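You operate a simulated robot arm through the tools that you are given. There is no shell and no other tool. Be economical: measure what you need, move in short steps, check, and stop when the job is done.

You are at the controls of a simulated two-armed robot. One attempt, no reset.

TASK
Finish curing the pressed panel under the mat at the form card's heat.
Fine: switch the socket on, set the heat knob, hold the controller and press its key; switch off once it shows CURED. Leave the plug in and the mat to cool.

It is judged by the outcome, as a careful person would: the job done as asked, and still so three seconds after it is handed in. It fails if anything else is knocked over, pushed out of place, dropped, spilled or broken.

THE ROBOT
Two 7-joint arms with two-finger parallel grippers on one trunk, on a base that drives. Base frame: it is fixed to the floor where the robot stands at the start and does not move with it; the origin is under the middle of the robot, x ahead of it, y to its left, z up; the surface under the hand at the start is at about z = 900. Units: mm, rad, N and s.
The left shoulder is at the start at [70, 163, 1195], the right one opposite. With the tool pointing down near the work surface each hand reaches from about 400 to 880 mm from the robot's upright axis, wherever it stands, measured 20 degrees to its own side. Places, roughly: cure platen [500, 200, 900]; heat key [500, 0, 900]; mat heat knob [500, 0, 1000]; socket switch [500, -200, 1000]. Payload 3.43 kg a hand.
Tool frame (each hand has its own): the origin (TCP) lies between the finger pads and is the grasp point; the fingertips stand 34 mm ahead of it; z points along the fingers, y is the line along which they close. Largest opening 128 mm; finger width 24, thickness 12; the body of the gripper, 48 by 130 mm, starts 96 mm behind the TCP.
Orientation is that of the tool frame in the base frame, as a unit quaternion [w, x, y, z]. With the fingers straight down and closing along the base's y, the tool's x points along the base's -x, its y along +y and its z along -z.

THE INTERFACE
- The arms move only by the tool send_rows. It takes "left_commands", "right_commands" or both (then of equal length, played together; a hand with none holds still); each is a list that holds one entry, the list of rows, each a list of 6 numbers: the shift along the base's x, y, z in mm, then the turn, a rotation vector about the base's x, y, z in rad. In form: [[[dx, dy, dz, rx, ry, rz], ...]]. A call has 1 to 10 rows; each row shifts and turns the commanded pose from where the row before left it. "left_hand" and "right_hand" are, for a hand that has rows, the closure, from 0 (fully open) to 1 (shut), set as the call begins (left out, the last holds). Rows are played at 5 a second. More than 50 mm and 0.15 rad between two rows, or a gripper value outside its range, and nothing of the call is played. A pose out of reach is approached as far as the arm can. The call stops where the force on the tool passes 40 N (or 10 N more than at its start, if that is more) or the arm is blocked; 0.2 s more then pass. The fingers move at their own pace (about 153 mm/s each) and stop on an object; they squeeze with about 29 N. The grip force told is the motor's: it shows also when the fingers shut on nothing. Time passes only in rows, and 0.2 s behind the last, so rows that do not move let the fingers close. The reply holds the time, the measured pose of the TCP, the force on the tool along the base axes, the opening and the grip force, in the units named above and with some noise, with the torque about the TCP (base axes, N m) and any sound that the robot's microphone picked up.
- Cameras (640 x 400 px; columns grow to the right, rows downward): "scene" is now at [137.6, -1.8, 1425.8]; the picture's right is [-0.01, -1.00, 0.00], its down [-0.57, 0.01, -0.82] and it looks along [0.82, -0.01, -0.57] (base axes); focal length 214 px, centre (320, 200). "left" rides on the left gripper at [76, 11, -160] in its tool frame; the picture's right is [-0.15, 0.99, 0.00], its down [-0.88, -0.13, -0.46] and it looks along [-0.45, -0.07, 0.89] (tool axes); focal length 234 px, centre (320, 200). "right" rides on the right gripper at [76, -11, -160] in its tool frame; the picture's right is [0.15, 0.99, 0.00], its down [-0.88, 0.13, -0.46] and it looks along [-0.45, 0.07, 0.89] (tool axes); focal length 234 px, centre (320, 200). There is no depth. A picture from a camera that has moved, and an enlarged one, comes with that camera's place and axes in the base frame and with its lens.
- snapshot(camera): a new picture of that camera. No time passes.
- move_column(by): slides the trunk up (or, below 0, down) by that many mm; the arms and the scene camera ride with it, the base frame stays. It gives what a move gives, with no picture.
- drive_base(legs): drives the robot by 1 to 6 legs, each [ahead, left, turn to the left] in mm, mm and rad, along the robot's own axes; the way and the turn of a leg run together, so that a leg with both is an arc; at most 1500 mm and 3.142 rad a leg. The arms and the cameras ride along, it lands a little off, and it stops where it bumps. It gives what a move gives.
- head_to(pan, tilt): turns the head with the scene camera to pan (to the left, within 1.501 rad either way) and tilt (down, from -0.506 to 1.204), counted from straight ahead of the robot. It gives what a move gives.
- inspect(camera, box): a new picture of the part [left, top, right, bottom] of that camera's present view, enlarged. No time passes.
- close_job(): hands the job in; it is judged then, once.

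Go step by step. Nothing tells you exact positions but the pictures and the camera data: compare them with the known pose of the tool, close in by small moves and look again before you grip or let go. The budget is 120 turns and 88 pictures, counting those below and the enlarged ones. Unless the task says otherwise, let go and move clear before handing in, and close with one line.

The tools are called after "Emit:" by a JSON object that holds its "api" and its "payload". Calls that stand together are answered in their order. send_rows: Moves the arms, as the interface text tells. Its arguments: {"type":"object","properties":{"left_commands":{"type":"array"},"left_hand":{"type":"number"},"right_commands":{"type":"array"},"right_hand":{"type":"number"}},"required":[]} The other tools are called the same way: move_column (by) slides the trunk up or down; drive_base (legs) drives the base; head_to (pan, tilt) turns the head that bears the scene camera; snapshot (camera) takes a picture; inspect (camera, box) takes an enlarged picture of a part of a camera's view; close_job () hands the job in.

At the start:

```text
time: 0.0
left_position: [634.5, 253.2, 1291.7]
left_ee_rot: [-0.001, 0.0, 1.0, 0.0]
left_wrist_force: [0.3, 0.2, -0.8]
left_wrist_torque: [-0.07, 0.04, -0.02]
left_opening: 128.0
left_finger_force: 0.1
right_position: [397.4, -191.7, 1346.3]
right_ee_rot: [0.001, 0.001, 1.0, 0.0]
right_wrist_force: [0.5, 0.3, 0.8]
right_wrist_torque: [0.03, -0.03, 0.0]
right_opening: 127.7
right_finger_force: 0.1
trunk travel left (down, up): [-675.0, 265.0]
robot x, y, heading: [1.3, -0.4, 0.001]
head pan, tilt: [-0.01, 0.604]
```

scene: 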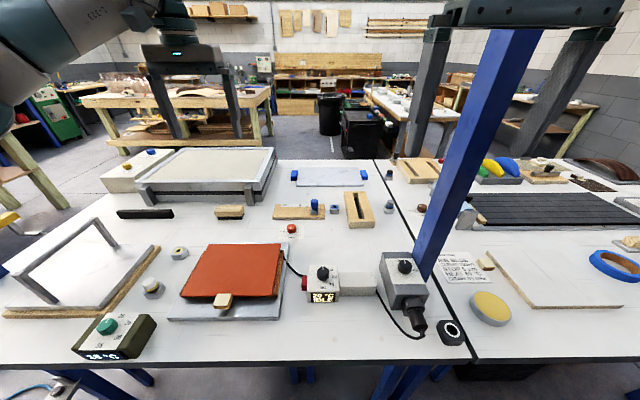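
right: 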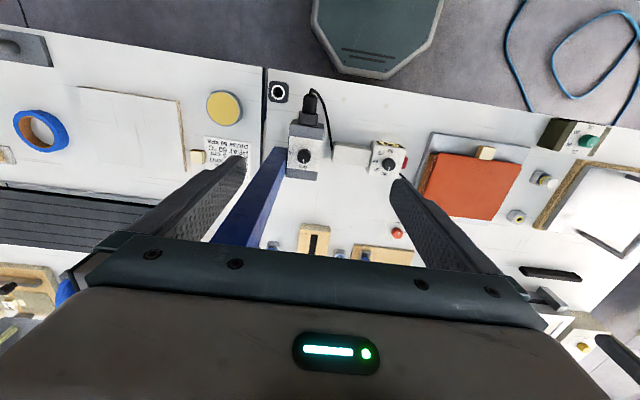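
left: 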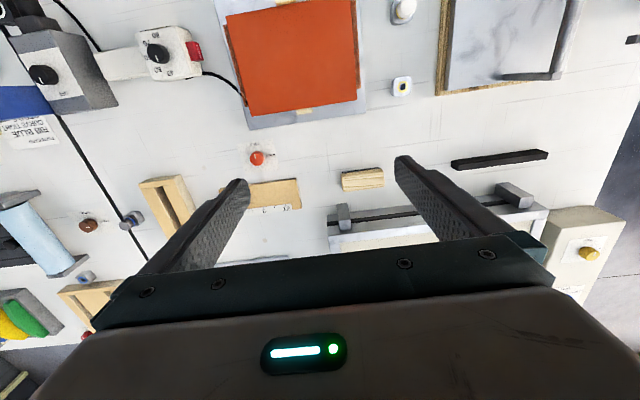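

I see the orange mat, a controller box with a knob right of it, a socket with a rotary knob further right, and a card. I'll zoom in on the card, the controller and the socket.

Emit:
{"api": "inspect", "payload": {"camera": "scene", "box": [420, 235, 500, 285]}}

Emit:
{"api": "inspect", "payload": {"camera": "scene", "box": [270, 240, 470, 365]}}

Emit:
{"api": "inspect", "payload": {"camera": "right", "box": [190, 70, 420, 214]}}

```text
8.00 times, centred on (460, 260) of scene
camera zoom: at [137.6, -1.8, 1425.8], right [-0.01, -1.0, 0.0], down [-0.57, 0.01, -0.82], along [0.82, -0.01, -0.57], focal length 1716 px, centre (-800, -280)
```

zoom: 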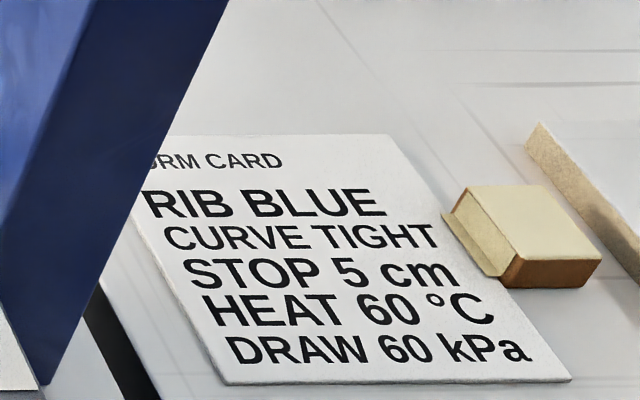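

```text
3.20 times, centred on (370, 302) of scene
camera zoom: at [137.6, -1.8, 1425.8], right [-0.01, -1.0, 0.0], down [-0.57, 0.01, -0.82], along [0.82, -0.01, -0.57], focal length 686 px, centre (160, -128)
```

zoom: 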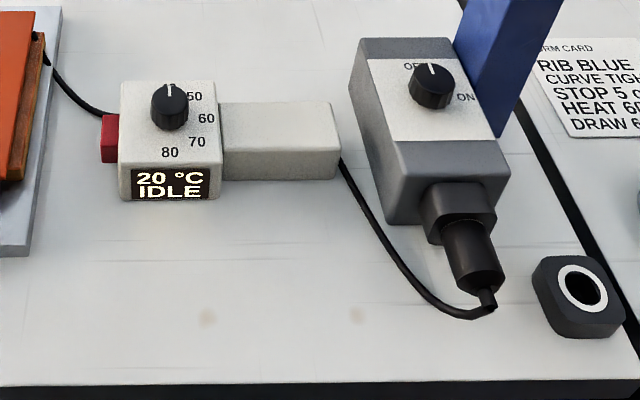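

```text
2.78 times, centred on (305, 142) of right
camera zoom: at [321.9, -201.6, 1505.1], right [-0.15, 0.99, 0.0], down [0.88, 0.13, 0.46], along [0.45, 0.07, -0.89], focal length 650 px, centre (362, 361)
```

zoom: 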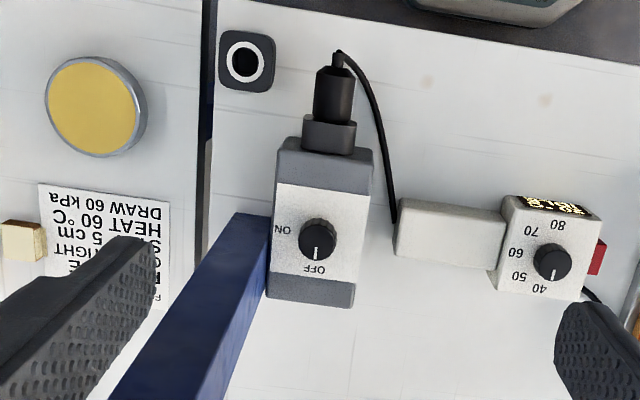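

The card says HEAT 60 °C; the socket is OFF and the heat knob points near 40. A tall blue post stands close to the socket, so I'll check it and bring the right hand nearer for closer views.

Emit:
{"api": "head_to", "payload": {"pan": -0.4, "tilt": 0.1}}

Emit:
{"api": "snapshot", "payload": {"camera": "scene"}}

```text
time: 0.9
left_position: [634.5, 252.9, 1292.4]
left_ee_rot: [0.0, 0.0, 1.0, 0.001]
left_wrist_force: [-0.1, 0.4, 0.4]
left_wrist_torque: [0.01, -0.01, 0.03]
left_opening: 127.8
left_finger_force: 0.2
right_position: [397.5, -190.2, 1346.9]
right_ee_rot: [0.0, 0.0, 1.0, 0.001]
right_wrist_force: [0.2, 0.3, 0.2]
right_wrist_torque: [0.02, 0.03, 0.02]
right_opening: 127.9
right_finger_force: 0.0
trunk travel left (down, up): [-675.0, 265.0]
robot x, y, heading: [-3.7, 0.9, 0.002]
head pan, tilt: [-0.4, 0.099]
```

```text
81 pictures are left
camera scene: at [134.2, -36.6, 1472.2], right [-0.39, -0.92, 0.0], down [-0.09, 0.04, -0.99], along [0.92, -0.39, -0.1], focal length 214 px, centre (320, 200)
```

scene: 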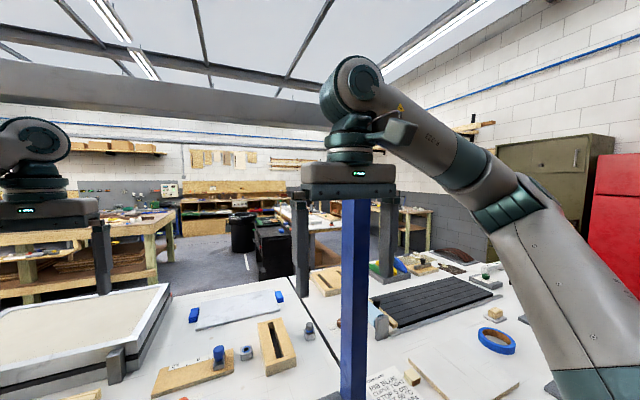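

The post is a free-standing upright at about (527, -290). I'll take the right hand down over the socket with partly closed fingers, turning slightly so the body stays clear of the post, and look.

Emit:
{"api": "send_rows", "payload": {"right_commands": [[[7, -1, -45, 0, 0, -0.13], [7, -2, -45, 0, 0, -0.13], [7, -2, -45, 0, 0, 0], [7, -2, -45, 0, 0, 0], [7, -2, -10, 0, 0, 0]]], "right_hand": 0.5}}

Emit:
{"api": "head_to", "payload": {"pan": -0.1, "tilt": 0.7}}

Emit:
{"api": "snapshot", "payload": {"camera": "right"}}

Emit:
{"api": "snapshot", "payload": {"camera": "scene"}}

```text
time: 2.1
left_position: [634.3, 251.7, 1291.1]
left_ee_rot: [0.0, 0.0, 1.0, 0.0]
left_wrist_force: [0.1, -0.2, 0.6]
left_wrist_torque: [-0.03, 0.01, -0.01]
left_opening: 127.9
left_finger_force: 0.1
right_position: [432.5, -200.4, 1158.2]
right_ee_rot: [0.0, 0.13, 0.992, 0.0]
right_wrist_force: [0.7, 0.0, 0.1]
right_wrist_torque: [-0.03, 0.02, -0.01]
right_opening: 63.9
right_finger_force: 0.0
trunk travel left (down, up): [-675.0, 265.0]
robot x, y, heading: [0.6, -3.6, 0.001]
head pan, tilt: [-0.4, 0.099]
```

```text
time: 3.1
left_position: [634.5, 252.7, 1290.4]
left_ee_rot: [-0.001, 0.0, 1.0, 0.0]
left_wrist_force: [0.4, 1.0, 0.2]
left_wrist_torque: [0.02, -0.02, 0.01]
left_opening: 128.0
left_finger_force: 0.1
right_position: [432.5, -200.2, 1158.3]
right_ee_rot: [0.0, 0.13, 0.991, 0.0]
right_wrist_force: [0.2, -0.3, 1.2]
right_wrist_torque: [0.01, -0.01, 0.02]
right_opening: 63.8
right_finger_force: 0.0
trunk travel left (down, up): [-675.0, 265.0]
robot x, y, heading: [1.1, 1.7, -0.003]
head pan, tilt: [-0.099, 0.7]
```

```text
80 pictures are left
camera right: at [356.9, -190.9, 1317.0], right [0.11, 0.99, 0.0], down [0.88, -0.1, 0.46], along [0.45, -0.05, -0.89], focal length 234 px, centre (320, 200)
```

right: 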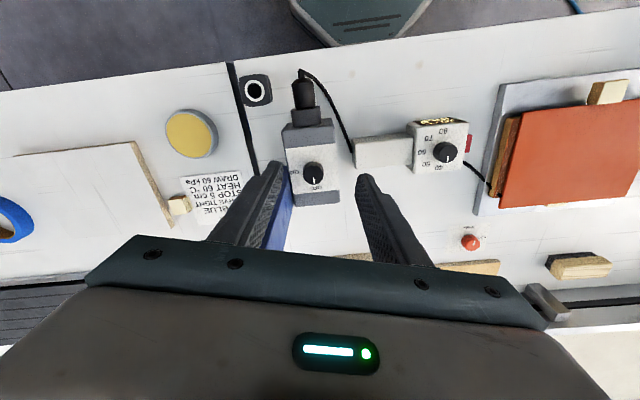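

```text
79 pictures are left
camera scene: at [133.9, -9.4, 1417.6], right [-0.1, -0.99, 0.0], down [-0.64, 0.06, -0.77], along [0.76, -0.08, -0.64], focal length 214 px, centre (320, 200)
```

scene: 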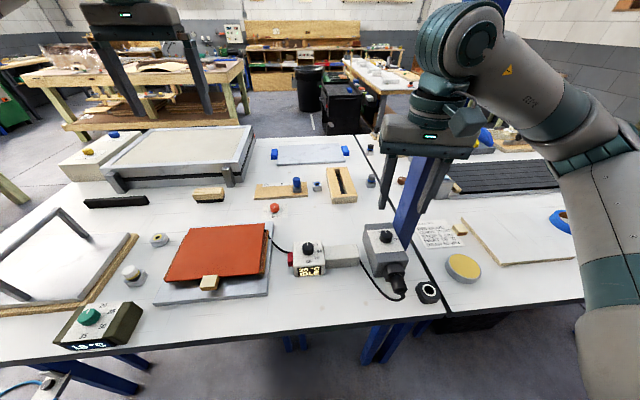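

Emit:
{"api": "inspect", "payload": {"camera": "right", "box": [264, 140, 360, 200]}}

Emit:
{"api": "inspect", "payload": {"camera": "right", "box": [392, 110, 488, 170]}}

```text
6.67 times, centred on (312, 170) of right
camera zoom: at [356.9, -190.9, 1317.0], right [0.11, 0.99, 0.0], down [0.88, -0.1, 0.46], along [0.45, -0.05, -0.89], focal length 1561 px, centre (373, 400)
```

zoom: 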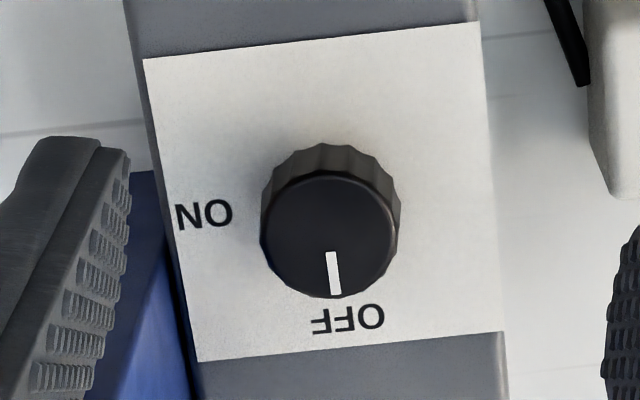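

```text
6.67 times, centred on (440, 140) of right
camera zoom: at [356.9, -190.9, 1317.0], right [0.11, 0.99, 0.0], down [0.88, -0.1, 0.46], along [0.45, -0.05, -0.89], focal length 1561 px, centre (-480, 600)
```

zoom: 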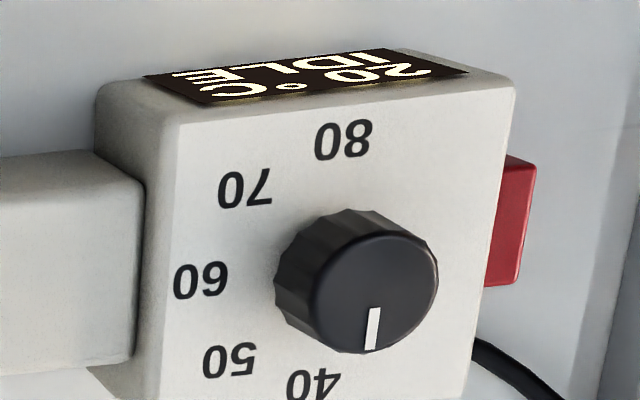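

I need the post's footprint more exactly before lowering the hand beside it.

Emit:
{"api": "inspect", "payload": {"camera": "scene", "box": [340, 130, 500, 310]}}

Emit:
{"api": "snapshot", "payload": {"camera": "left"}}

```text
2.22 times, centred on (420, 220) of scene
camera zoom: at [133.9, -9.4, 1417.6], right [-0.1, -0.99, 0.0], down [-0.64, 0.06, -0.77], along [0.76, -0.08, -0.64], focal length 477 px, centre (98, 156)
```

zoom: 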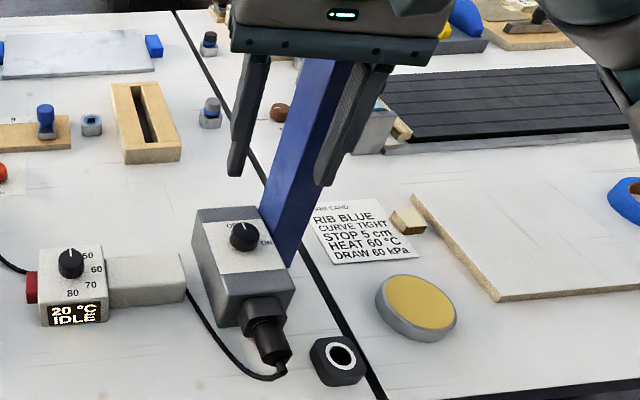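

```text
75 pictures are left
camera left: at [559.9, 263.5, 1450.7], right [0.15, 0.99, 0.0], down [0.88, -0.13, 0.46], along [0.45, -0.07, -0.89], focal length 234 px, centre (320, 200)
```

left: 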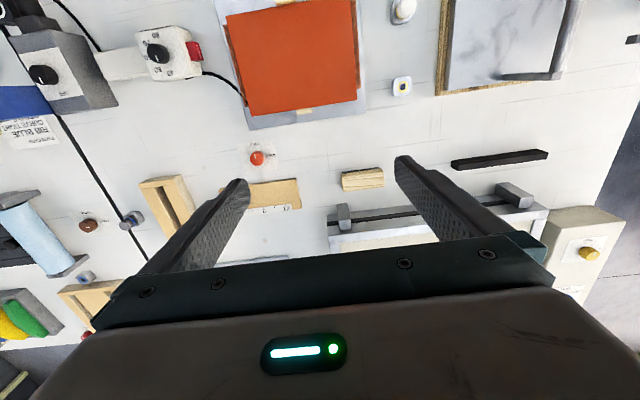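

The post's footprint is about x 490–530, y −297…−255, only 40 mm from the socket knob at (476, −213, 989). I'll lean the hand back toward the robot by 0.35 rad, so the gripper body stays clear of it through a quarter turn.

Emit:
{"api": "send_rows", "payload": {"right_commands": [[[0, 0, 0, -0.03, -0.113, 0], [0, 0, 0, -0.03, -0.113, 0], [0, 0, 0, -0.03, -0.113, 0], [17, -5, -49, 0, 0, 0], [17, -5, -49, 0, 0, 0], [0, 0, 0, 0, 0, 0]]], "right_hand": 0.62}}

Emit:
{"api": "snapshot", "payload": {"camera": "right"}}

Emit:
{"api": "inspect", "payload": {"camera": "scene", "box": [340, 130, 500, 310]}}

```text
refused: row 4 steps farther than a row can; nothing moved
```

```text
74 pictures are left
camera right: at [356.9, -190.9, 1317.0], right [0.11, 0.99, 0.0], down [0.88, -0.1, 0.46], along [0.45, -0.05, -0.89], focal length 234 px, centre (320, 200)
```

right: 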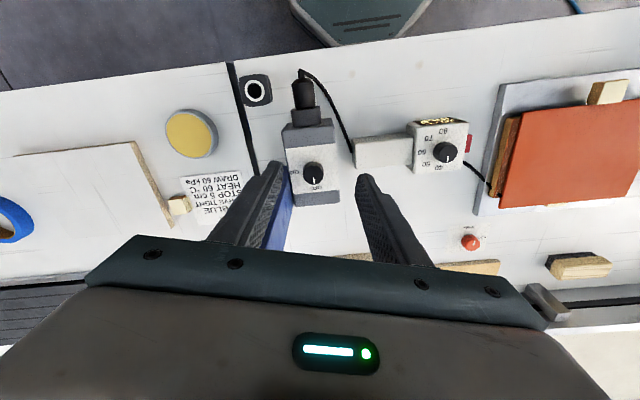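

```text
2.22 times, centred on (420, 220) of scene
camera zoom: at [133.9, -9.4, 1417.6], right [-0.1, -0.99, 0.0], down [-0.64, 0.06, -0.77], along [0.76, -0.08, -0.64], focal length 477 px, centre (98, 156)
```

zoom: 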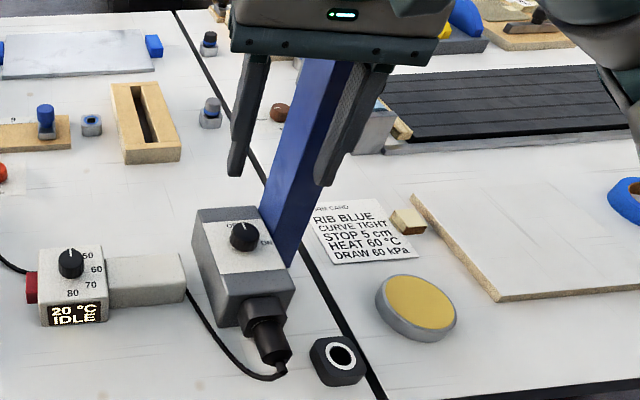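

One step was slightly too long, so nothing moved. I'm resending the same approach in smaller steps.

Emit:
{"api": "send_rows", "payload": {"right_commands": [[[0, 0, 0, -0.03, -0.113, 0], [0, 0, 0, -0.03, -0.113, 0], [0, 0, 0, -0.03, -0.113, 0], [11.3, -3.5, -33, 0, 0, 0], [11.3, -3.5, -33, 0, 0, 0], [11.3, -3.5, -32, 0, 0, 0], [0, 0, 0, 0, 0, 0]]], "right_hand": 0.62}}

Emit:
{"api": "snapshot", "payload": {"camera": "right"}}

Emit:
{"api": "inspect", "payload": {"camera": "scene", "box": [340, 130, 500, 310]}}

```text
time: 4.7
left_position: [635.2, 252.4, 1291.9]
left_ee_rot: [0.0, 0.0, 1.0, 0.0]
left_wrist_force: [0.2, 0.0, 0.0]
left_wrist_torque: [-0.03, -0.01, -0.01]
left_opening: 128.0
left_finger_force: 0.1
right_position: [465.4, -209.3, 1058.8]
right_ee_rot: [0.172, 0.128, 0.976, -0.023]
right_wrist_force: [-0.5, 0.2, -0.6]
right_wrist_torque: [-0.02, 0.0, 0.0]
right_opening: 48.5
right_finger_force: 0.0
trunk travel left (down, up): [-675.0, 265.0]
robot x, y, heading: [3.7, -1.0, -0.0]
head pan, tilt: [-0.099, 0.7]
```

```text
72 pictures are left
camera right: at [341.3, -188.0, 1181.5], right [0.12, 0.99, -0.05], down [0.68, -0.05, 0.73], along [0.72, -0.12, -0.68], focal length 234 px, centre (320, 200)
```

right: 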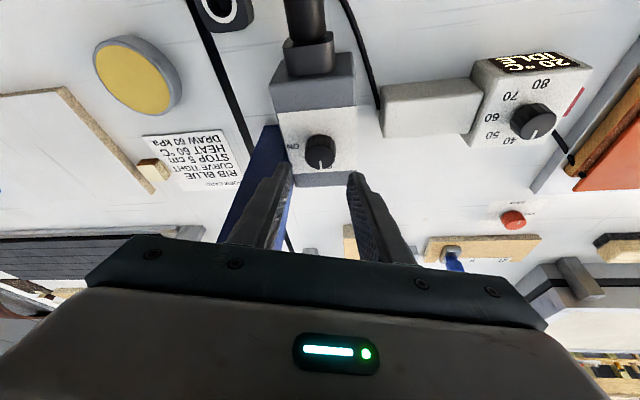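

```text
2.22 times, centred on (420, 220) of scene
camera zoom: at [133.8, -9.1, 1417.5], right [-0.1, -1.0, 0.0], down [-0.64, 0.06, -0.76], along [0.76, -0.08, -0.64], focal length 477 px, centre (98, 156)
```

zoom: 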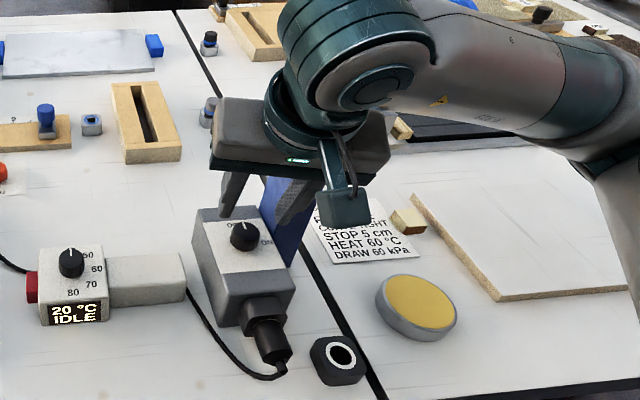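

The knob sits centred between the fingertips and the post is clear. I'll lower the last 50 mm.

Emit:
{"api": "send_rows", "payload": {"right_commands": [[[0.5, -1, -20, 0, 0, 0], [0.3, -0.5, -15, 0, 0, 0], [0, 0, -8, 0, 0, 0], [0, 0, -4, 0, 0, 0], [0, 0, 0, 0, 0, 0]]]}}

Emit:
{"api": "inspect", "payload": {"camera": "right", "box": [240, 120, 400, 220]}}

Emit:
{"api": "inspect", "payload": {"camera": "scene", "box": [370, 180, 450, 280]}}

```text
time: 5.9
left_position: [634.5, 252.7, 1291.6]
left_ee_rot: [0.0, 0.0, 1.0, 0.0]
left_wrist_force: [0.3, -0.5, 0.2]
left_wrist_torque: [0.01, 0.0, 0.0]
left_opening: 127.8
left_finger_force: 0.0
right_position: [467.8, -212.4, 1011.2]
right_ee_rot: [0.174, 0.128, 0.976, -0.023]
right_wrist_force: [-0.1, -0.8, 0.2]
right_wrist_torque: [0.0, 0.0, 0.01]
right_opening: 48.4
right_finger_force: 0.2
trunk travel left (down, up): [-675.0, 265.0]
robot x, y, heading: [-0.5, 0.9, -0.007]
head pan, tilt: [-0.099, 0.7]
```

```text
4.00 times, centred on (320, 170) of right
camera zoom: at [342.6, -189.9, 1134.7], right [0.12, 0.99, -0.05], down [0.68, -0.05, 0.73], along [0.72, -0.12, -0.68], focal length 937 px, centre (320, 320)
```

zoom: 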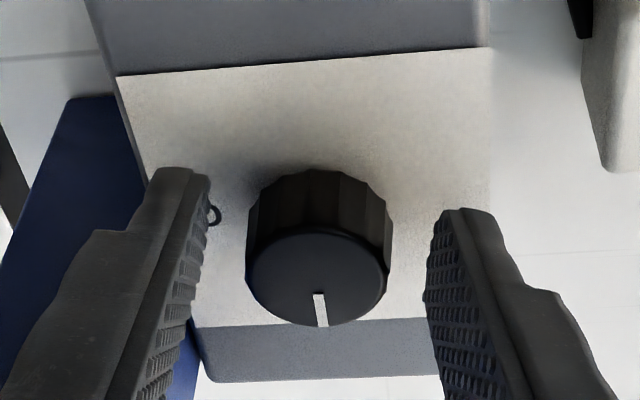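

```text
4.00 times, centred on (410, 230) of scene
camera zoom: at [133.8, -9.2, 1417.5], right [-0.1, -1.0, 0.0], down [-0.64, 0.06, -0.76], along [0.76, -0.08, -0.64], focal length 858 px, centre (-40, 80)
```

zoom: 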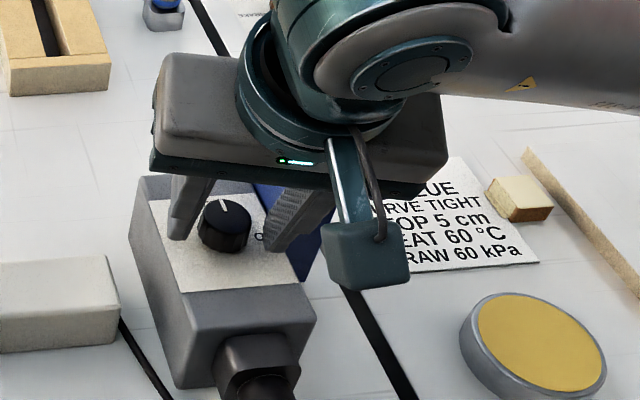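

The fingers straddle the knob with clearance on both sides, so I'll close on it.

Emit:
{"api": "send_rows", "payload": {"right_commands": [[[0, 0, 0, 0, 0, 0], [0, 0, 0, 0, 0, 0], [0, 0, 0, 0, 0, 0]]], "right_hand": 1.0}}

Emit:
{"api": "inspect", "payload": {"camera": "right", "box": [240, 120, 400, 220]}}

```text
time: 6.7
left_position: [634.3, 252.7, 1291.0]
left_ee_rot: [-0.001, 0.0, 1.0, 0.0]
left_wrist_force: [-0.5, -0.9, 0.3]
left_wrist_torque: [0.0, -0.02, -0.01]
left_opening: 128.1
left_finger_force: 0.1
right_position: [466.8, -211.0, 1011.7]
right_ee_rot: [0.173, 0.127, 0.976, -0.022]
right_wrist_force: [-0.1, 1.8, -2.4]
right_wrist_torque: [0.05, -0.2, -0.01]
right_opening: 31.2
right_finger_force: 44.7
trunk travel left (down, up): [-675.0, 265.0]
robot x, y, heading: [2.8, 3.6, 0.001]
head pan, tilt: [-0.099, 0.7]
```

```text
4.00 times, centred on (320, 170) of right
camera zoom: at [342.7, -189.8, 1134.8], right [0.12, 0.99, -0.05], down [0.68, -0.05, 0.73], along [0.72, -0.12, -0.68], focal length 937 px, centre (320, 320)
```

zoom: 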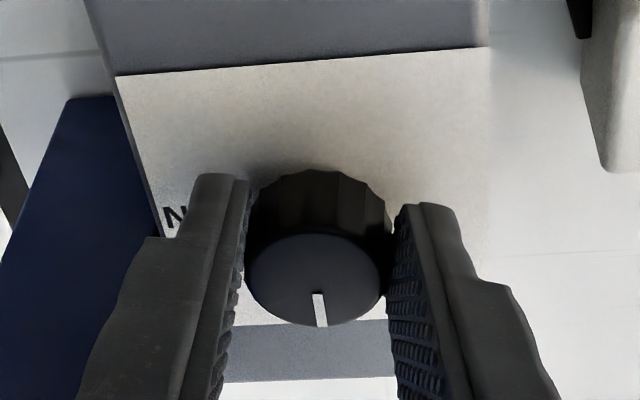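

Gripped at 31 mm. Next I'll turn clockwise about the knob axis toward ON, first half.

Emit:
{"api": "send_rows", "payload": {"right_commands": [[[0.54, 1.57, 0, 0, 0, -0.143], [0.76, 1.47, 0, 0, 0, -0.143], [0.96, 1.35, 0, 0, 0, -0.143], [1.15, 1.2, 0, 0, 0, -0.143], [1.3, 1.03, 0, 0, 0, -0.143]]]}}

Emit:
{"api": "inspect", "payload": {"camera": "right", "box": [240, 120, 400, 220]}}

Emit:
{"api": "inspect", "payload": {"camera": "scene", "box": [340, 170, 500, 270]}}

```text
time: 7.9
left_position: [634.1, 253.4, 1291.5]
left_ee_rot: [0.0, 0.0, 1.0, -0.001]
left_wrist_force: [0.0, -0.4, 0.6]
left_wrist_torque: [0.01, -0.02, -0.06]
left_opening: 128.2
left_finger_force: 0.0
right_position: [472.9, -203.6, 1011.5]
right_ee_rot: [0.155, 0.464, 0.869, -0.081]
right_wrist_force: [7.5, 2.8, 13.9]
right_wrist_torque: [-0.02, 0.06, 0.13]
right_opening: 30.8
right_finger_force: 45.2
trunk travel left (down, up): [-675.0, 265.0]
robot x, y, heading: [-1.6, 0.1, -0.001]
head pan, tilt: [-0.099, 0.7]
```

```text
4.00 times, centred on (320, 170) of right
camera zoom: at [392.6, -105.5, 1134.6], right [0.74, 0.67, -0.05], down [0.48, -0.48, 0.73], along [0.46, -0.57, -0.68], focal length 937 px, centre (320, 320)
```

zoom: 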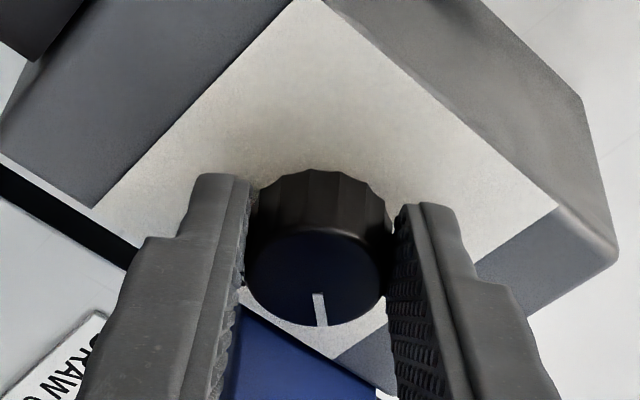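

```text
4.00 times, centred on (420, 220) of scene
camera zoom: at [134.1, -8.3, 1417.6], right [-0.1, -1.0, 0.0], down [-0.64, 0.06, -0.76], along [0.76, -0.08, -0.64], focal length 858 px, centre (-80, 120)
```

zoom: 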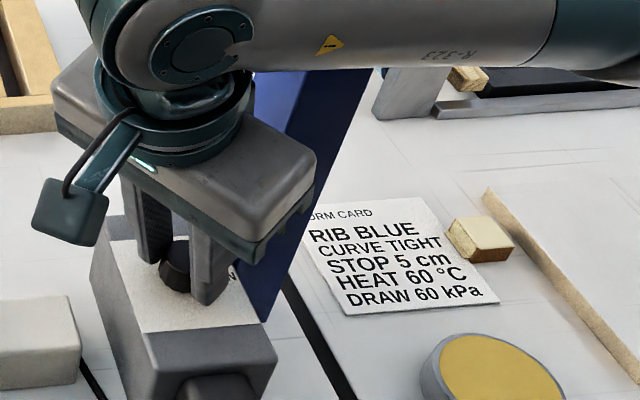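

The knob is following. The forearm passes near the post, so I'll check its clearance before the second half.

Emit:
{"api": "snapshot", "payload": {"camera": "scene"}}

Emit:
{"api": "snapshot", "payload": {"camera": "right"}}

Emit:
{"api": "inspect", "payload": {"camera": "left", "box": [0, 0, 160, 160]}}

```text
65 pictures are left
camera scene: at [134.1, -8.3, 1417.6], right [-0.1, -1.0, 0.0], down [-0.64, 0.06, -0.76], along [0.76, -0.08, -0.64], focal length 214 px, centre (320, 200)
```

scene: 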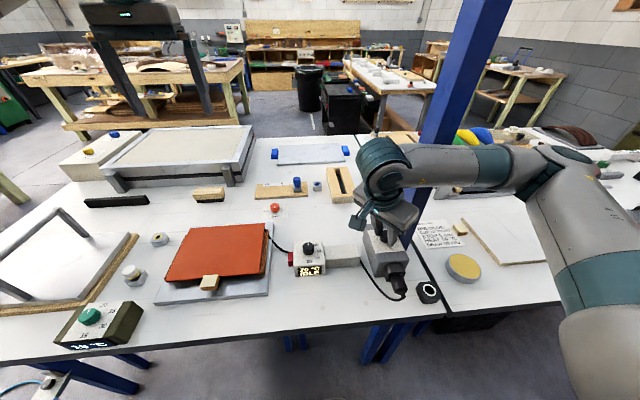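

```text
64 pictures are left
camera right: at [392.6, -105.5, 1134.6], right [0.74, 0.67, -0.05], down [0.48, -0.48, 0.73], along [0.46, -0.57, -0.68], focal length 234 px, centre (320, 200)
```

right: 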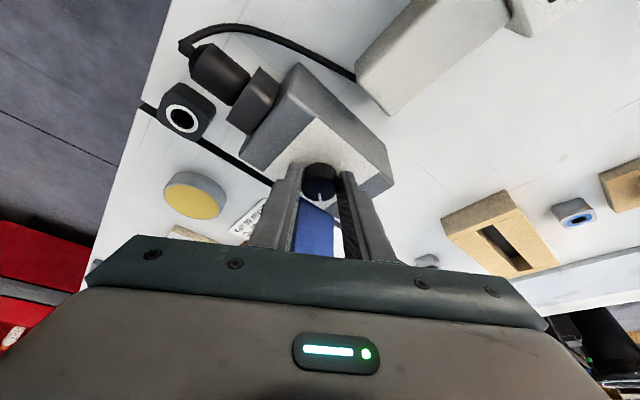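

```text
2.50 times, centred on (80, 80) of left
camera zoom: at [560.1, 264.8, 1450.6], right [0.15, 0.99, 0.0], down [0.88, -0.13, 0.46], along [0.45, -0.07, -0.89], focal length 585 px, centre (920, 500)
```

zoom: 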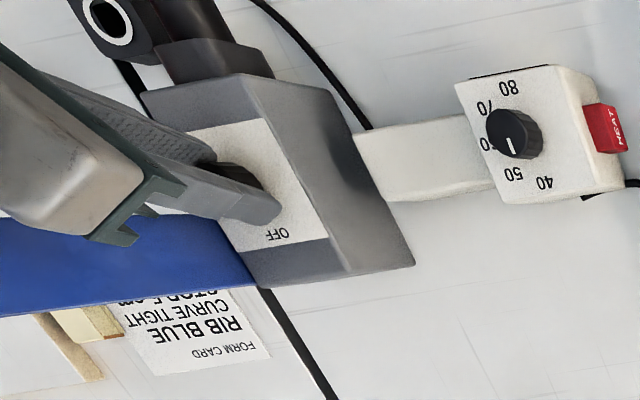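

The forearm has only about 25–30 mm to the post, so a full quarter turn in one go is risky. I'll do one more small step, release, swing back, and regrip for the rest.

Emit:
{"api": "send_rows", "payload": {"right_commands": [[[1.44, 0.82, 0, 0, 0, -0.143], [0, 0, 0, 0, 0, 0]]]}}

Emit:
{"api": "send_rows", "payload": {"right_commands": [[[0, 0, 0, 0, 0, 0], [0, 0, 0, 0, 0, 0]]], "right_hand": 0.62}}

Emit:
{"api": "inspect", "payload": {"camera": "right", "box": [240, 120, 400, 220]}}

```text
time: 8.4
left_position: [632.7, 252.3, 1293.5]
left_ee_rot: [0.0, 0.0, 1.0, 0.001]
left_wrist_force: [-1.3, -0.1, -0.2]
left_wrist_torque: [-0.04, -0.01, 0.02]
left_opening: 128.2
left_finger_force: 0.1
right_position: [473.7, -203.5, 1012.4]
right_ee_rot: [0.15, 0.523, 0.834, -0.089]
right_wrist_force: [5.6, 0.8, -0.4]
right_wrist_torque: [-0.19, -0.34, 0.1]
right_opening: 31.0
right_finger_force: 45.2
trunk travel left (down, up): [-675.0, 265.0]
robot x, y, heading: [-3.7, 1.6, 0.0]
head pan, tilt: [-0.099, 0.7]
stopped in row 2 (right hand): the force on the tool passed its limit at 45 N (the readings are from after the stop); the commanded pose is now the measured one
```

```text
time: 9.0
left_position: [633.1, 253.5, 1292.2]
left_ee_rot: [0.0, 0.0, 1.0, 0.0]
left_wrist_force: [0.3, 0.0, 0.2]
left_wrist_torque: [-0.05, 0.02, -0.01]
left_opening: 127.7
left_finger_force: 0.0
right_position: [473.7, -203.4, 1012.5]
right_ee_rot: [0.15, 0.524, 0.834, -0.089]
right_wrist_force: [0.2, -0.1, -0.4]
right_wrist_torque: [-0.01, 0.0, 0.0]
right_opening: 48.6
right_finger_force: 0.0
trunk travel left (down, up): [-675.0, 265.0]
robot x, y, heading: [2.7, 2.4, 0.002]
head pan, tilt: [-0.099, 0.7]
```

```text
4.00 times, centred on (320, 170) of right
camera zoom: at [407.6, -95.3, 1134.9], right [0.83, 0.56, -0.04], down [0.4, -0.55, 0.73], along [0.38, -0.62, -0.68], focal length 937 px, centre (320, 320)
```

zoom: 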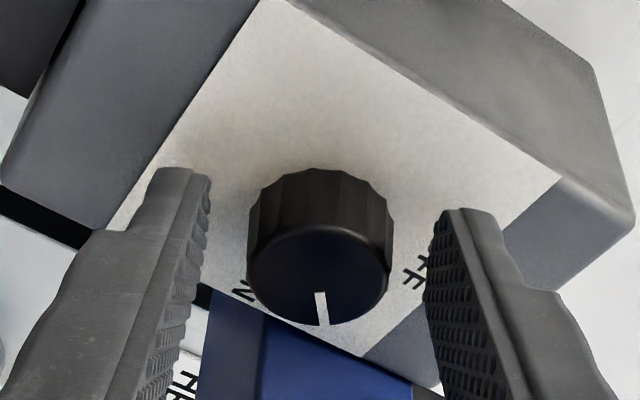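

The force briefly touched the limit, but the knob has turned about halfway and stays there. I'll swing the open hand back around the knob and regrip.

Emit:
{"api": "send_rows", "payload": {"right_commands": [[[-1.46, -0.83, 0, 0, 0, 0.136], [-1.33, -1.01, 0, 0, 0, 0.136], [-1.19, -1.2, 0, 0, 0, 0.136], [-1.02, -1.34, 0, 0, 0, 0.136], [-0.82, -1.47, 0, 0, 0, 0.136], [-0.61, -1.55, 0, 0, 0, 0.136], [-0.4, -1.6, -1, 0, 0, 0.136], [0, 0, 0, 0, 0, 0]]]}}

Emit:
{"api": "inspect", "payload": {"camera": "right", "box": [240, 120, 400, 220]}}

```text
time: 10.8
left_position: [634.5, 252.4, 1290.8]
left_ee_rot: [0.0, -0.001, 1.0, 0.0]
left_wrist_force: [0.4, -0.6, 0.3]
left_wrist_torque: [-0.01, 0.0, -0.01]
left_opening: 128.1
left_finger_force: 0.1
right_position: [468.0, -210.7, 1011.1]
right_ee_rot: [0.174, 0.082, 0.981, -0.01]
right_wrist_force: [0.4, -0.2, -0.1]
right_wrist_torque: [0.0, -0.01, 0.01]
right_opening: 48.6
right_finger_force: 0.0
trunk travel left (down, up): [-675.0, 265.0]
robot x, y, heading: [3.1, 0.1, 0.003]
head pan, tilt: [-0.099, 0.7]
```

```text
4.00 times, centred on (320, 170) of right
camera zoom: at [342.1, -203.2, 1133.3], right [0.03, 1.0, -0.04], down [0.68, 0.01, 0.73], along [0.73, -0.05, -0.68], focal length 937 px, centre (320, 320)
```

zoom: 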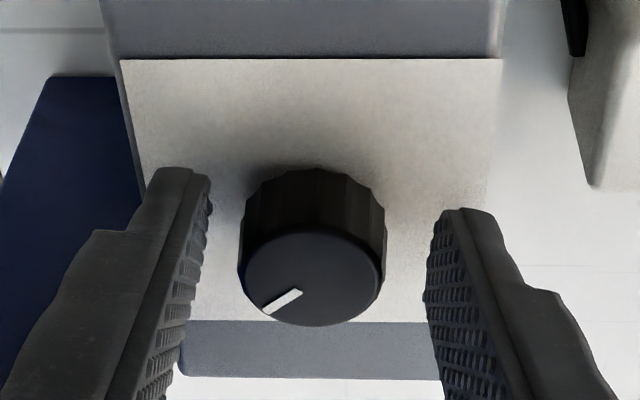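

Emit:
{"api": "send_rows", "payload": {"right_commands": [[[0, -1.2, 0, 0, 0, 0], [0, 0, 0, 0, 0, 0]]]}}

Emit:
{"api": "send_rows", "payload": {"right_commands": [[[0, 0, 0, 0, 0, 0], [0, 0, 0, 0, 0, 0], [0.42, 1.72, 0, 0, 0, -0.143], [0.66, 1.65, 0, 0, 0, -0.143], [0.88, 1.53, 0, 0, 0, -0.143], [1.1, 1.4, 0, 0, 0, -0.143], [1.28, 1.22, 0, 0, 0, -0.143]]], "right_hand": 1.0}}

Emit:
{"api": "inspect", "payload": {"camera": "right", "box": [240, 120, 400, 220]}}

```text
time: 11.4
left_position: [633.8, 252.5, 1291.3]
left_ee_rot: [0.0, -0.001, 1.0, 0.0]
left_wrist_force: [0.4, 0.5, -0.2]
left_wrist_torque: [-0.02, -0.02, 0.01]
left_opening: 128.1
left_finger_force: 0.0
right_position: [468.0, -214.1, 1010.0]
right_ee_rot: [0.174, 0.083, 0.981, -0.009]
right_wrist_force: [0.0, -0.3, 0.8]
right_wrist_torque: [0.01, -0.02, 0.0]
right_opening: 48.6
right_finger_force: 0.0
trunk travel left (down, up): [-675.0, 265.0]
robot x, y, heading: [-1.4, -2.0, 0.001]
head pan, tilt: [-0.099, 0.7]
```

```text
time: 13.0
left_position: [633.1, 251.8, 1291.3]
left_ee_rot: [0.0, 0.0, 1.0, 0.0]
left_wrist_force: [-0.1, -0.3, 0.3]
left_wrist_torque: [0.01, 0.03, -0.01]
left_opening: 127.9
left_finger_force: 0.0
right_position: [473.3, -205.9, 1010.5]
right_ee_rot: [0.16, 0.421, 0.89, -0.07]
right_wrist_force: [-5.1, 3.0, -1.0]
right_wrist_torque: [0.2, 0.53, 0.7]
right_opening: 31.2
right_finger_force: 45.1
trunk travel left (down, up): [-675.0, 265.0]
robot x, y, heading: [-0.2, 0.2, 0.001]
head pan, tilt: [-0.099, 0.7]
```

```text
4.00 times, centred on (320, 170) of right
camera zoom: at [382.6, -116.1, 1133.8], right [0.68, 0.74, -0.04], down [0.52, -0.44, 0.73], along [0.52, -0.52, -0.68], focal length 937 px, centre (320, 320)
```

zoom: 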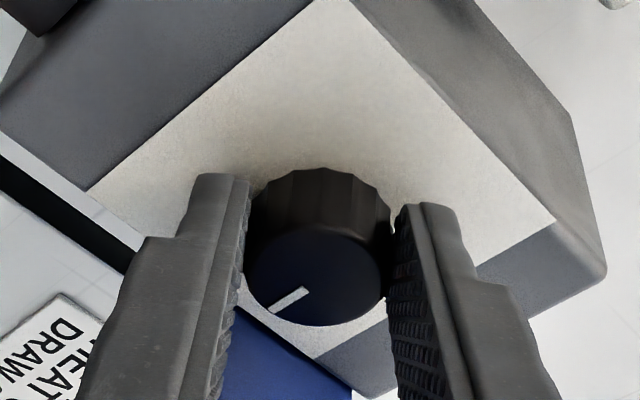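

A torque about z has built up, which suggests the knob is at its ON stop. I'll open and look.

Emit:
{"api": "send_rows", "payload": {"right_commands": [[[0, 0, 0, 0, 0, 0], [0, 0, 0, 0, 0, 0]]], "right_hand": 0.62}}

Emit:
{"api": "send_rows", "payload": {"right_commands": [[[0, 0, 20, 0, 0, 0], [0, 0, 40, 0, 0, 0], [0, 0, 40, 0, 0, 0]]]}}

Emit:
{"api": "inspect", "payload": {"camera": "right", "box": [240, 100, 400, 200]}}

Emit:
{"api": "inspect", "payload": {"camera": "scene", "box": [270, 200, 430, 300]}}

```text
time: 13.6
left_position: [634.4, 252.7, 1291.0]
left_ee_rot: [0.001, 0.0, 1.0, 0.0]
left_wrist_force: [-0.2, -0.5, 0.1]
left_wrist_torque: [0.03, 0.03, 0.0]
left_opening: 128.0
left_finger_force: 0.1
right_position: [472.8, -206.3, 1011.3]
right_ee_rot: [0.16, 0.422, 0.89, -0.07]
right_wrist_force: [0.5, 0.2, -1.0]
right_wrist_torque: [0.04, 0.02, 0.0]
right_opening: 48.9
right_finger_force: 0.0
trunk travel left (down, up): [-675.0, 265.0]
robot x, y, heading: [2.1, -1.3, -0.001]
head pan, tilt: [-0.099, 0.7]
```

```text
time: 14.4
left_position: [633.4, 253.1, 1291.8]
left_ee_rot: [0.0, 0.0, 1.0, 0.0]
left_wrist_force: [0.3, -0.7, -0.9]
left_wrist_torque: [-0.01, -0.05, -0.01]
left_opening: 127.8
left_finger_force: 0.0
right_position: [472.2, -206.8, 1112.9]
right_ee_rot: [0.16, 0.421, 0.89, -0.07]
right_wrist_force: [0.0, -0.5, -1.1]
right_wrist_torque: [0.03, -0.04, 0.02]
right_opening: 48.5
right_finger_force: 0.1
trunk travel left (down, up): [-675.0, 265.0]
robot x, y, heading: [2.4, 3.0, -0.001]
head pan, tilt: [-0.099, 0.7]
```

```text
4.00 times, centred on (320, 150) of right
camera zoom: at [382.1, -116.2, 1234.6], right [0.68, 0.74, -0.04], down [0.52, -0.44, 0.73], along [0.52, -0.52, -0.68], focal length 937 px, centre (320, 400)
```

zoom: 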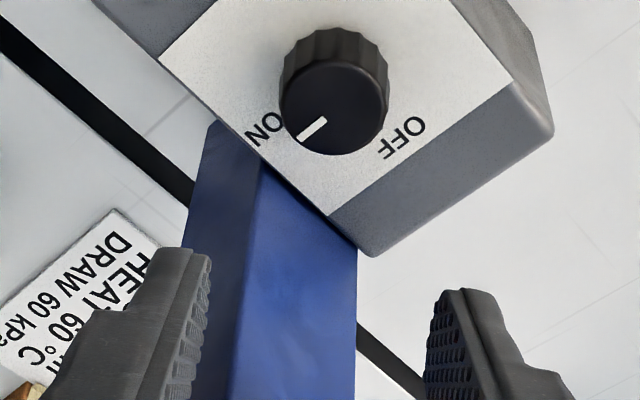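

```text
4.00 times, centred on (350, 250) of scene
camera zoom: at [132.9, -8.6, 1417.5], right [-0.1, -0.99, 0.0], down [-0.64, 0.06, -0.77], along [0.76, -0.08, -0.64], focal length 858 px, centre (200, 0)
```

zoom: 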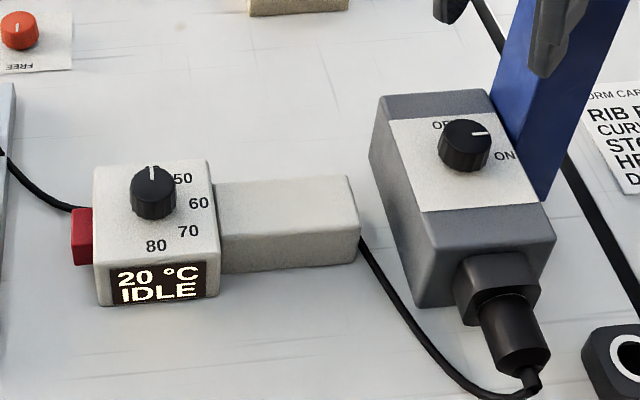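

The pointer is near ON but may be 10° short. I'll zoom in to judge.

Emit:
{"api": "inspect", "payload": {"camera": "right", "box": [296, 102, 352, 146]}}

Emit:
{"api": "inspect", "payload": {"camera": "scene", "box": [360, 216, 416, 251]}}

```text
9.09 times, centred on (324, 124) of right
camera zoom: at [382.1, -116.2, 1234.6], right [0.68, 0.74, -0.04], down [0.52, -0.44, 0.73], along [0.52, -0.52, -0.68], focal length 2129 px, centre (284, 891)
```

zoom: 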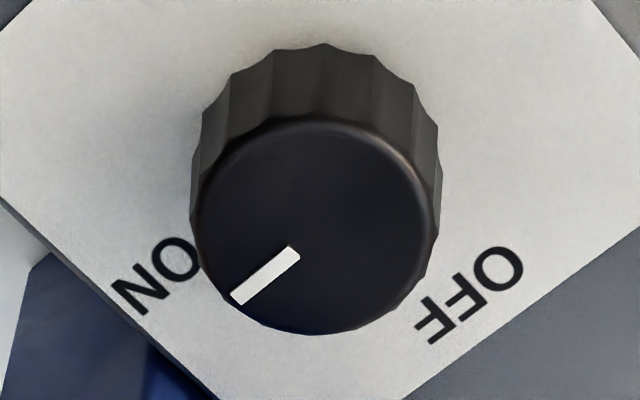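

```text
11.43 times, centred on (388, 234) of scene
camera zoom: at [132.9, -8.6, 1417.5], right [-0.1, -0.99, 0.0], down [-0.64, 0.06, -0.77], along [0.76, -0.08, -0.64], focal length 2451 px, centre (-457, -183)
```

zoom: 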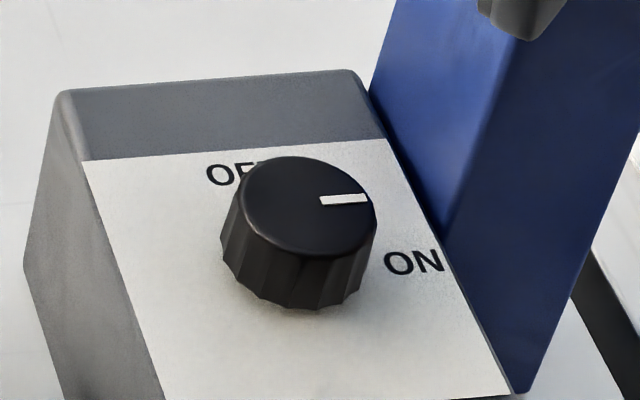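

The switch points squarely at ON. To get a safer forearm geometry around the post for holding the controller, I'll raise the right hand, straighten it, and back the base off by about 200 mm.

Emit:
{"api": "send_rows", "payload": {"right_commands": [[[-20, 10, 40, 0, 0, 0.14], [-20, 10, 40, 0, 0, 0.14], [-10, 0, 40, 0, 0, 0.14], [0, 0, 20, 0, 0, 0.14], [0, 0, 0, 0, 0, 0.14], [0, 0, 0, 0, 0, 0.14]]]}}

Emit:
{"api": "drive_base", "payload": {"legs": [[-200, 0, 0]]}}

Emit:
{"api": "snapshot", "payload": {"camera": "scene"}}

```text
time: 15.8
left_position: [634.7, 252.6, 1289.9]
left_ee_rot: [0.0, 0.0, 1.0, 0.0]
left_wrist_force: [-1.2, -0.5, -0.3]
left_wrist_torque: [0.02, 0.03, 0.01]
left_opening: 127.8
left_finger_force: 0.1
right_position: [421.4, -187.3, 1251.4]
right_ee_rot: [0.173, 0.019, 0.985, 0.001]
right_wrist_force: [-0.3, -0.5, 0.3]
right_wrist_torque: [-0.01, 0.0, 0.02]
right_opening: 48.8
right_finger_force: 0.1
trunk travel left (down, up): [-675.0, 265.0]
robot x, y, heading: [2.3, -4.1, -0.0]
head pan, tilt: [-0.099, 0.7]
```

```text
time: 17.4
left_position: [437.8, 252.1, 1291.6]
left_ee_rot: [0.0, 0.002, 1.0, 0.0]
left_wrist_force: [-0.5, -0.1, 0.2]
left_wrist_torque: [-0.02, 0.0, -0.02]
left_opening: 127.7
left_finger_force: 0.0
right_position: [225.3, -186.4, 1251.4]
right_ee_rot: [0.175, 0.022, 0.984, 0.002]
right_wrist_force: [-0.3, 0.3, -0.4]
right_wrist_torque: [0.03, 0.04, -0.01]
right_opening: 48.7
right_finger_force: 0.1
trunk travel left (down, up): [-675.0, 265.0]
robot x, y, heading: [-197.0, 1.3, -0.008]
head pan, tilt: [-0.099, 0.7]
```

```text
55 pictures are left
camera scene: at [-63.0, -9.4, 1417.5], right [-0.1, -0.99, 0.0], down [-0.64, 0.07, -0.77], along [0.76, -0.08, -0.64], focal length 214 px, centre (320, 200)
```

scene: 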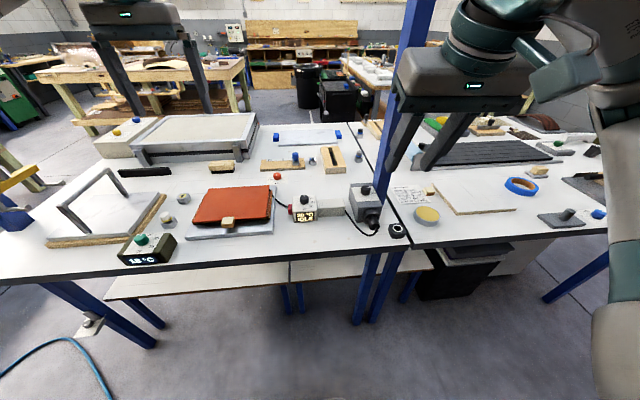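

Clear behind. I'll bring the right hand upright, yaw it +90° (camera side away from the left hand's workspace), and move it over the controller's handle.

Emit:
{"api": "send_rows", "payload": {"right_commands": [[[20, 6, 0, 0.005, 0.117, 0], [20, 6, 0, 0.005, 0.117, 0], [20, 6, 0, 0.005, 0.117, 0], [25, 6, 0, 0, 0, 0.147], [25, 6, 0, 0, 0, 0.147], [25, 6, 0, 0, 0, 0.147], [25, 6, 0, 0, 0, 0.147], [20, 6, 0, 0, 0, 0.147], [20, 6, 0, 0, 0, 0.147]]], "right_hand": 0.41}}

Emit:
{"api": "send_rows", "payload": {"right_commands": [[[15, 4, 0, 0, 0, 0.147], [15, 4, 0, 0, 0, 0.147], [10, 2, -10, 0, 0, 0.147], [5, 2, -30, 0, 0, 0.147], [5, 0, -40, 0, 0, 0.13], [0, 0, -40, 0, 0, 0]]]}}

Emit:
{"api": "snapshot", "payload": {"camera": "scene"}}

Emit:
{"api": "snapshot", "payload": {"camera": "right"}}

```text
time: 19.4
left_position: [439.7, 251.7, 1291.5]
left_ee_rot: [0.0, 0.002, 1.0, 0.001]
left_wrist_force: [-1.4, -0.7, 0.5]
left_wrist_torque: [0.01, 0.0, -0.02]
left_opening: 128.3
left_finger_force: 0.2
right_position: [426.2, -130.3, 1250.8]
right_ee_rot: [-0.003, -0.406, 0.914, 0.004]
right_wrist_force: [-0.1, 0.6, -0.4]
right_wrist_torque: [-0.03, 0.04, 0.01]
right_opening: 75.5
right_finger_force: 0.0
trunk travel left (down, up): [-675.0, 265.0]
robot x, y, heading: [-197.7, 2.9, 0.003]
head pan, tilt: [-0.099, 0.7]
```

```text
time: 20.8
left_position: [441.2, 250.9, 1290.7]
left_ee_rot: [0.0, 0.002, 1.0, 0.0]
left_wrist_force: [0.5, -0.5, -0.6]
left_wrist_torque: [0.03, 0.0, 0.01]
left_opening: 128.2
left_finger_force: 0.0
right_position: [284.5, -57.4, 1087.7]
right_ee_rot: [-0.004, -0.7, 0.715, 0.003]
right_wrist_force: [0.2, -0.2, -0.6]
right_wrist_torque: [0.0, 0.0, -0.02]
right_opening: 75.4
right_finger_force: 0.0
right hand out of reach, approached as far as the arm can: row 1, 2, 3, 4, 5
trunk travel left (down, up): [-675.0, 265.0]
robot x, y, heading: [-195.8, -0.7, -0.005]
head pan, tilt: [-0.099, 0.7]
```

```text
54 pictures are left
camera scene: at [-61.4, -10.1, 1417.4], right [-0.1, -0.99, 0.0], down [-0.64, 0.07, -0.76], along [0.76, -0.08, -0.65], focal length 214 px, centre (320, 200)
```

scene: 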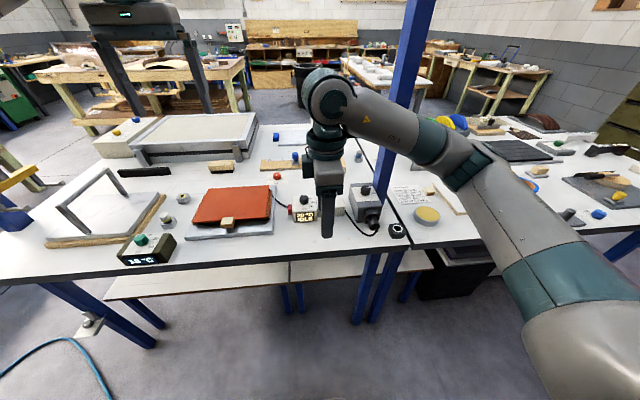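

```text
53 pictures are left
camera right: at [295.1, -131.4, 1246.2], right [-0.99, -0.13, 0.01], down [-0.11, 0.88, 0.46], along [-0.07, 0.45, -0.89], focal length 234 px, centre (320, 200)
```

right: 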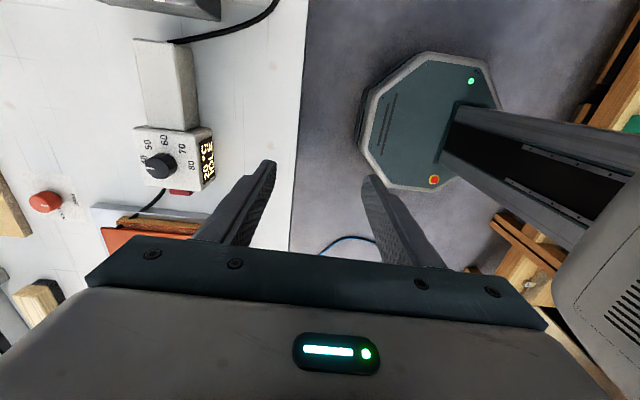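

The arm hit a joint limit and drifted back, with no contact. I'll see whether, at this lower height and yaw, it can reach over the handle at (474, −120).

Emit:
{"api": "send_rows", "payload": {"right_commands": [[[40, -13, 0, 0, 0, 0], [40, -13, 0, 0, 0, 0], [40, -13, 0, 0, 0, 0], [40, -13, 0, 0, 0, 0], [30, -10, 0, 0, 0, 0]]]}}

```text
time: 22.0
left_position: [439.5, 250.9, 1291.1]
left_ee_rot: [0.0, 0.002, 1.0, 0.001]
left_wrist_force: [0.6, 0.5, 0.1]
left_wrist_torque: [0.03, -0.01, -0.01]
left_opening: 127.9
left_finger_force: 0.0
right_position: [282.6, -55.8, 1089.5]
right_ee_rot: [-0.003, -0.699, 0.715, 0.002]
right_wrist_force: [-0.4, -0.4, -0.8]
right_wrist_torque: [-0.01, -0.02, 0.01]
right_opening: 75.4
right_finger_force: 0.1
right hand out of reach, approached as far as the arm can: row 1, 2, 3, 4, 5
trunk travel left (down, up): [-675.0, 265.0]
robot x, y, heading: [-193.3, 2.0, -0.001]
head pan, tilt: [-0.099, 0.7]
```

Yaw +90° is outside this wrist's range here, so I'll use the opposite yaw (−90°) for gripping the handle, unwinding through 0° while clear of everything.

Emit:
{"api": "send_rows", "payload": {"right_commands": [[[0, -5, 5, 0, 0, -0.145], [0, -5, 5, 0, 0, -0.145], [0, -5, 5, 0, 0, -0.145], [0, -5, 5, 0, 0, -0.145], [0, -5, 5, 0, 0, -0.145], [0, -5, 5, 0, 0, -0.145], [0, -5, 5, 0, 0, -0.145], [0, -5, 5, 0, 0, -0.145], [0, -5, 5, 0, 0, -0.145], [0, -5, 5, 0, 0, -0.145]]]}}

Emit:
{"api": "send_rows", "payload": {"right_commands": [[[10, -5, 0, 0, 0, -0.145], [10, -5, 0, 0, 0, -0.145], [10, 0, 0, 0, 0, -0.145], [10, 0, 0, 0, 0, -0.145], [10, 0, 0, 0, 0, -0.145], [10, 0, 0, 0, 0, -0.145], [10, 0, 0, 0, 0, -0.145], [10, 0, 0, 0, 0, -0.145], [10, 0, 0, 0, 0, -0.145], [10, 0, 0, 0, 0, -0.145]]]}}

```text
time: 24.2
left_position: [437.6, 251.4, 1292.4]
left_ee_rot: [0.0, 0.002, 1.0, 0.0]
left_wrist_force: [0.6, 0.8, -0.4]
left_wrist_torque: [0.04, 0.01, -0.01]
left_opening: 128.2
left_finger_force: 0.0
right_position: [282.7, -104.9, 1141.5]
right_ee_rot: [-0.001, -0.05, 0.999, 0.004]
right_wrist_force: [0.2, -0.5, 0.0]
right_wrist_torque: [0.05, -0.01, 0.0]
right_opening: 75.7
right_finger_force: 0.1
trunk travel left (down, up): [-675.0, 265.0]
robot x, y, heading: [-196.6, 2.2, -0.002]
head pan, tilt: [-0.099, 0.7]
```

```text
time: 26.4
left_position: [438.3, 251.4, 1291.3]
left_ee_rot: [0.001, 0.001, 1.0, 0.0]
left_wrist_force: [0.1, -0.1, 0.7]
left_wrist_torque: [0.01, -0.01, 0.0]
left_opening: 127.9
left_finger_force: 0.0
right_position: [383.4, -116.3, 1140.2]
right_ee_rot: [0.002, 0.625, 0.781, 0.003]
right_wrist_force: [-0.1, -0.2, 0.5]
right_wrist_torque: [0.02, 0.0, 0.04]
right_opening: 75.4
right_finger_force: 0.0
trunk travel left (down, up): [-675.0, 265.0]
robot x, y, heading: [-193.1, -0.3, -0.003]
head pan, tilt: [-0.099, 0.7]
```

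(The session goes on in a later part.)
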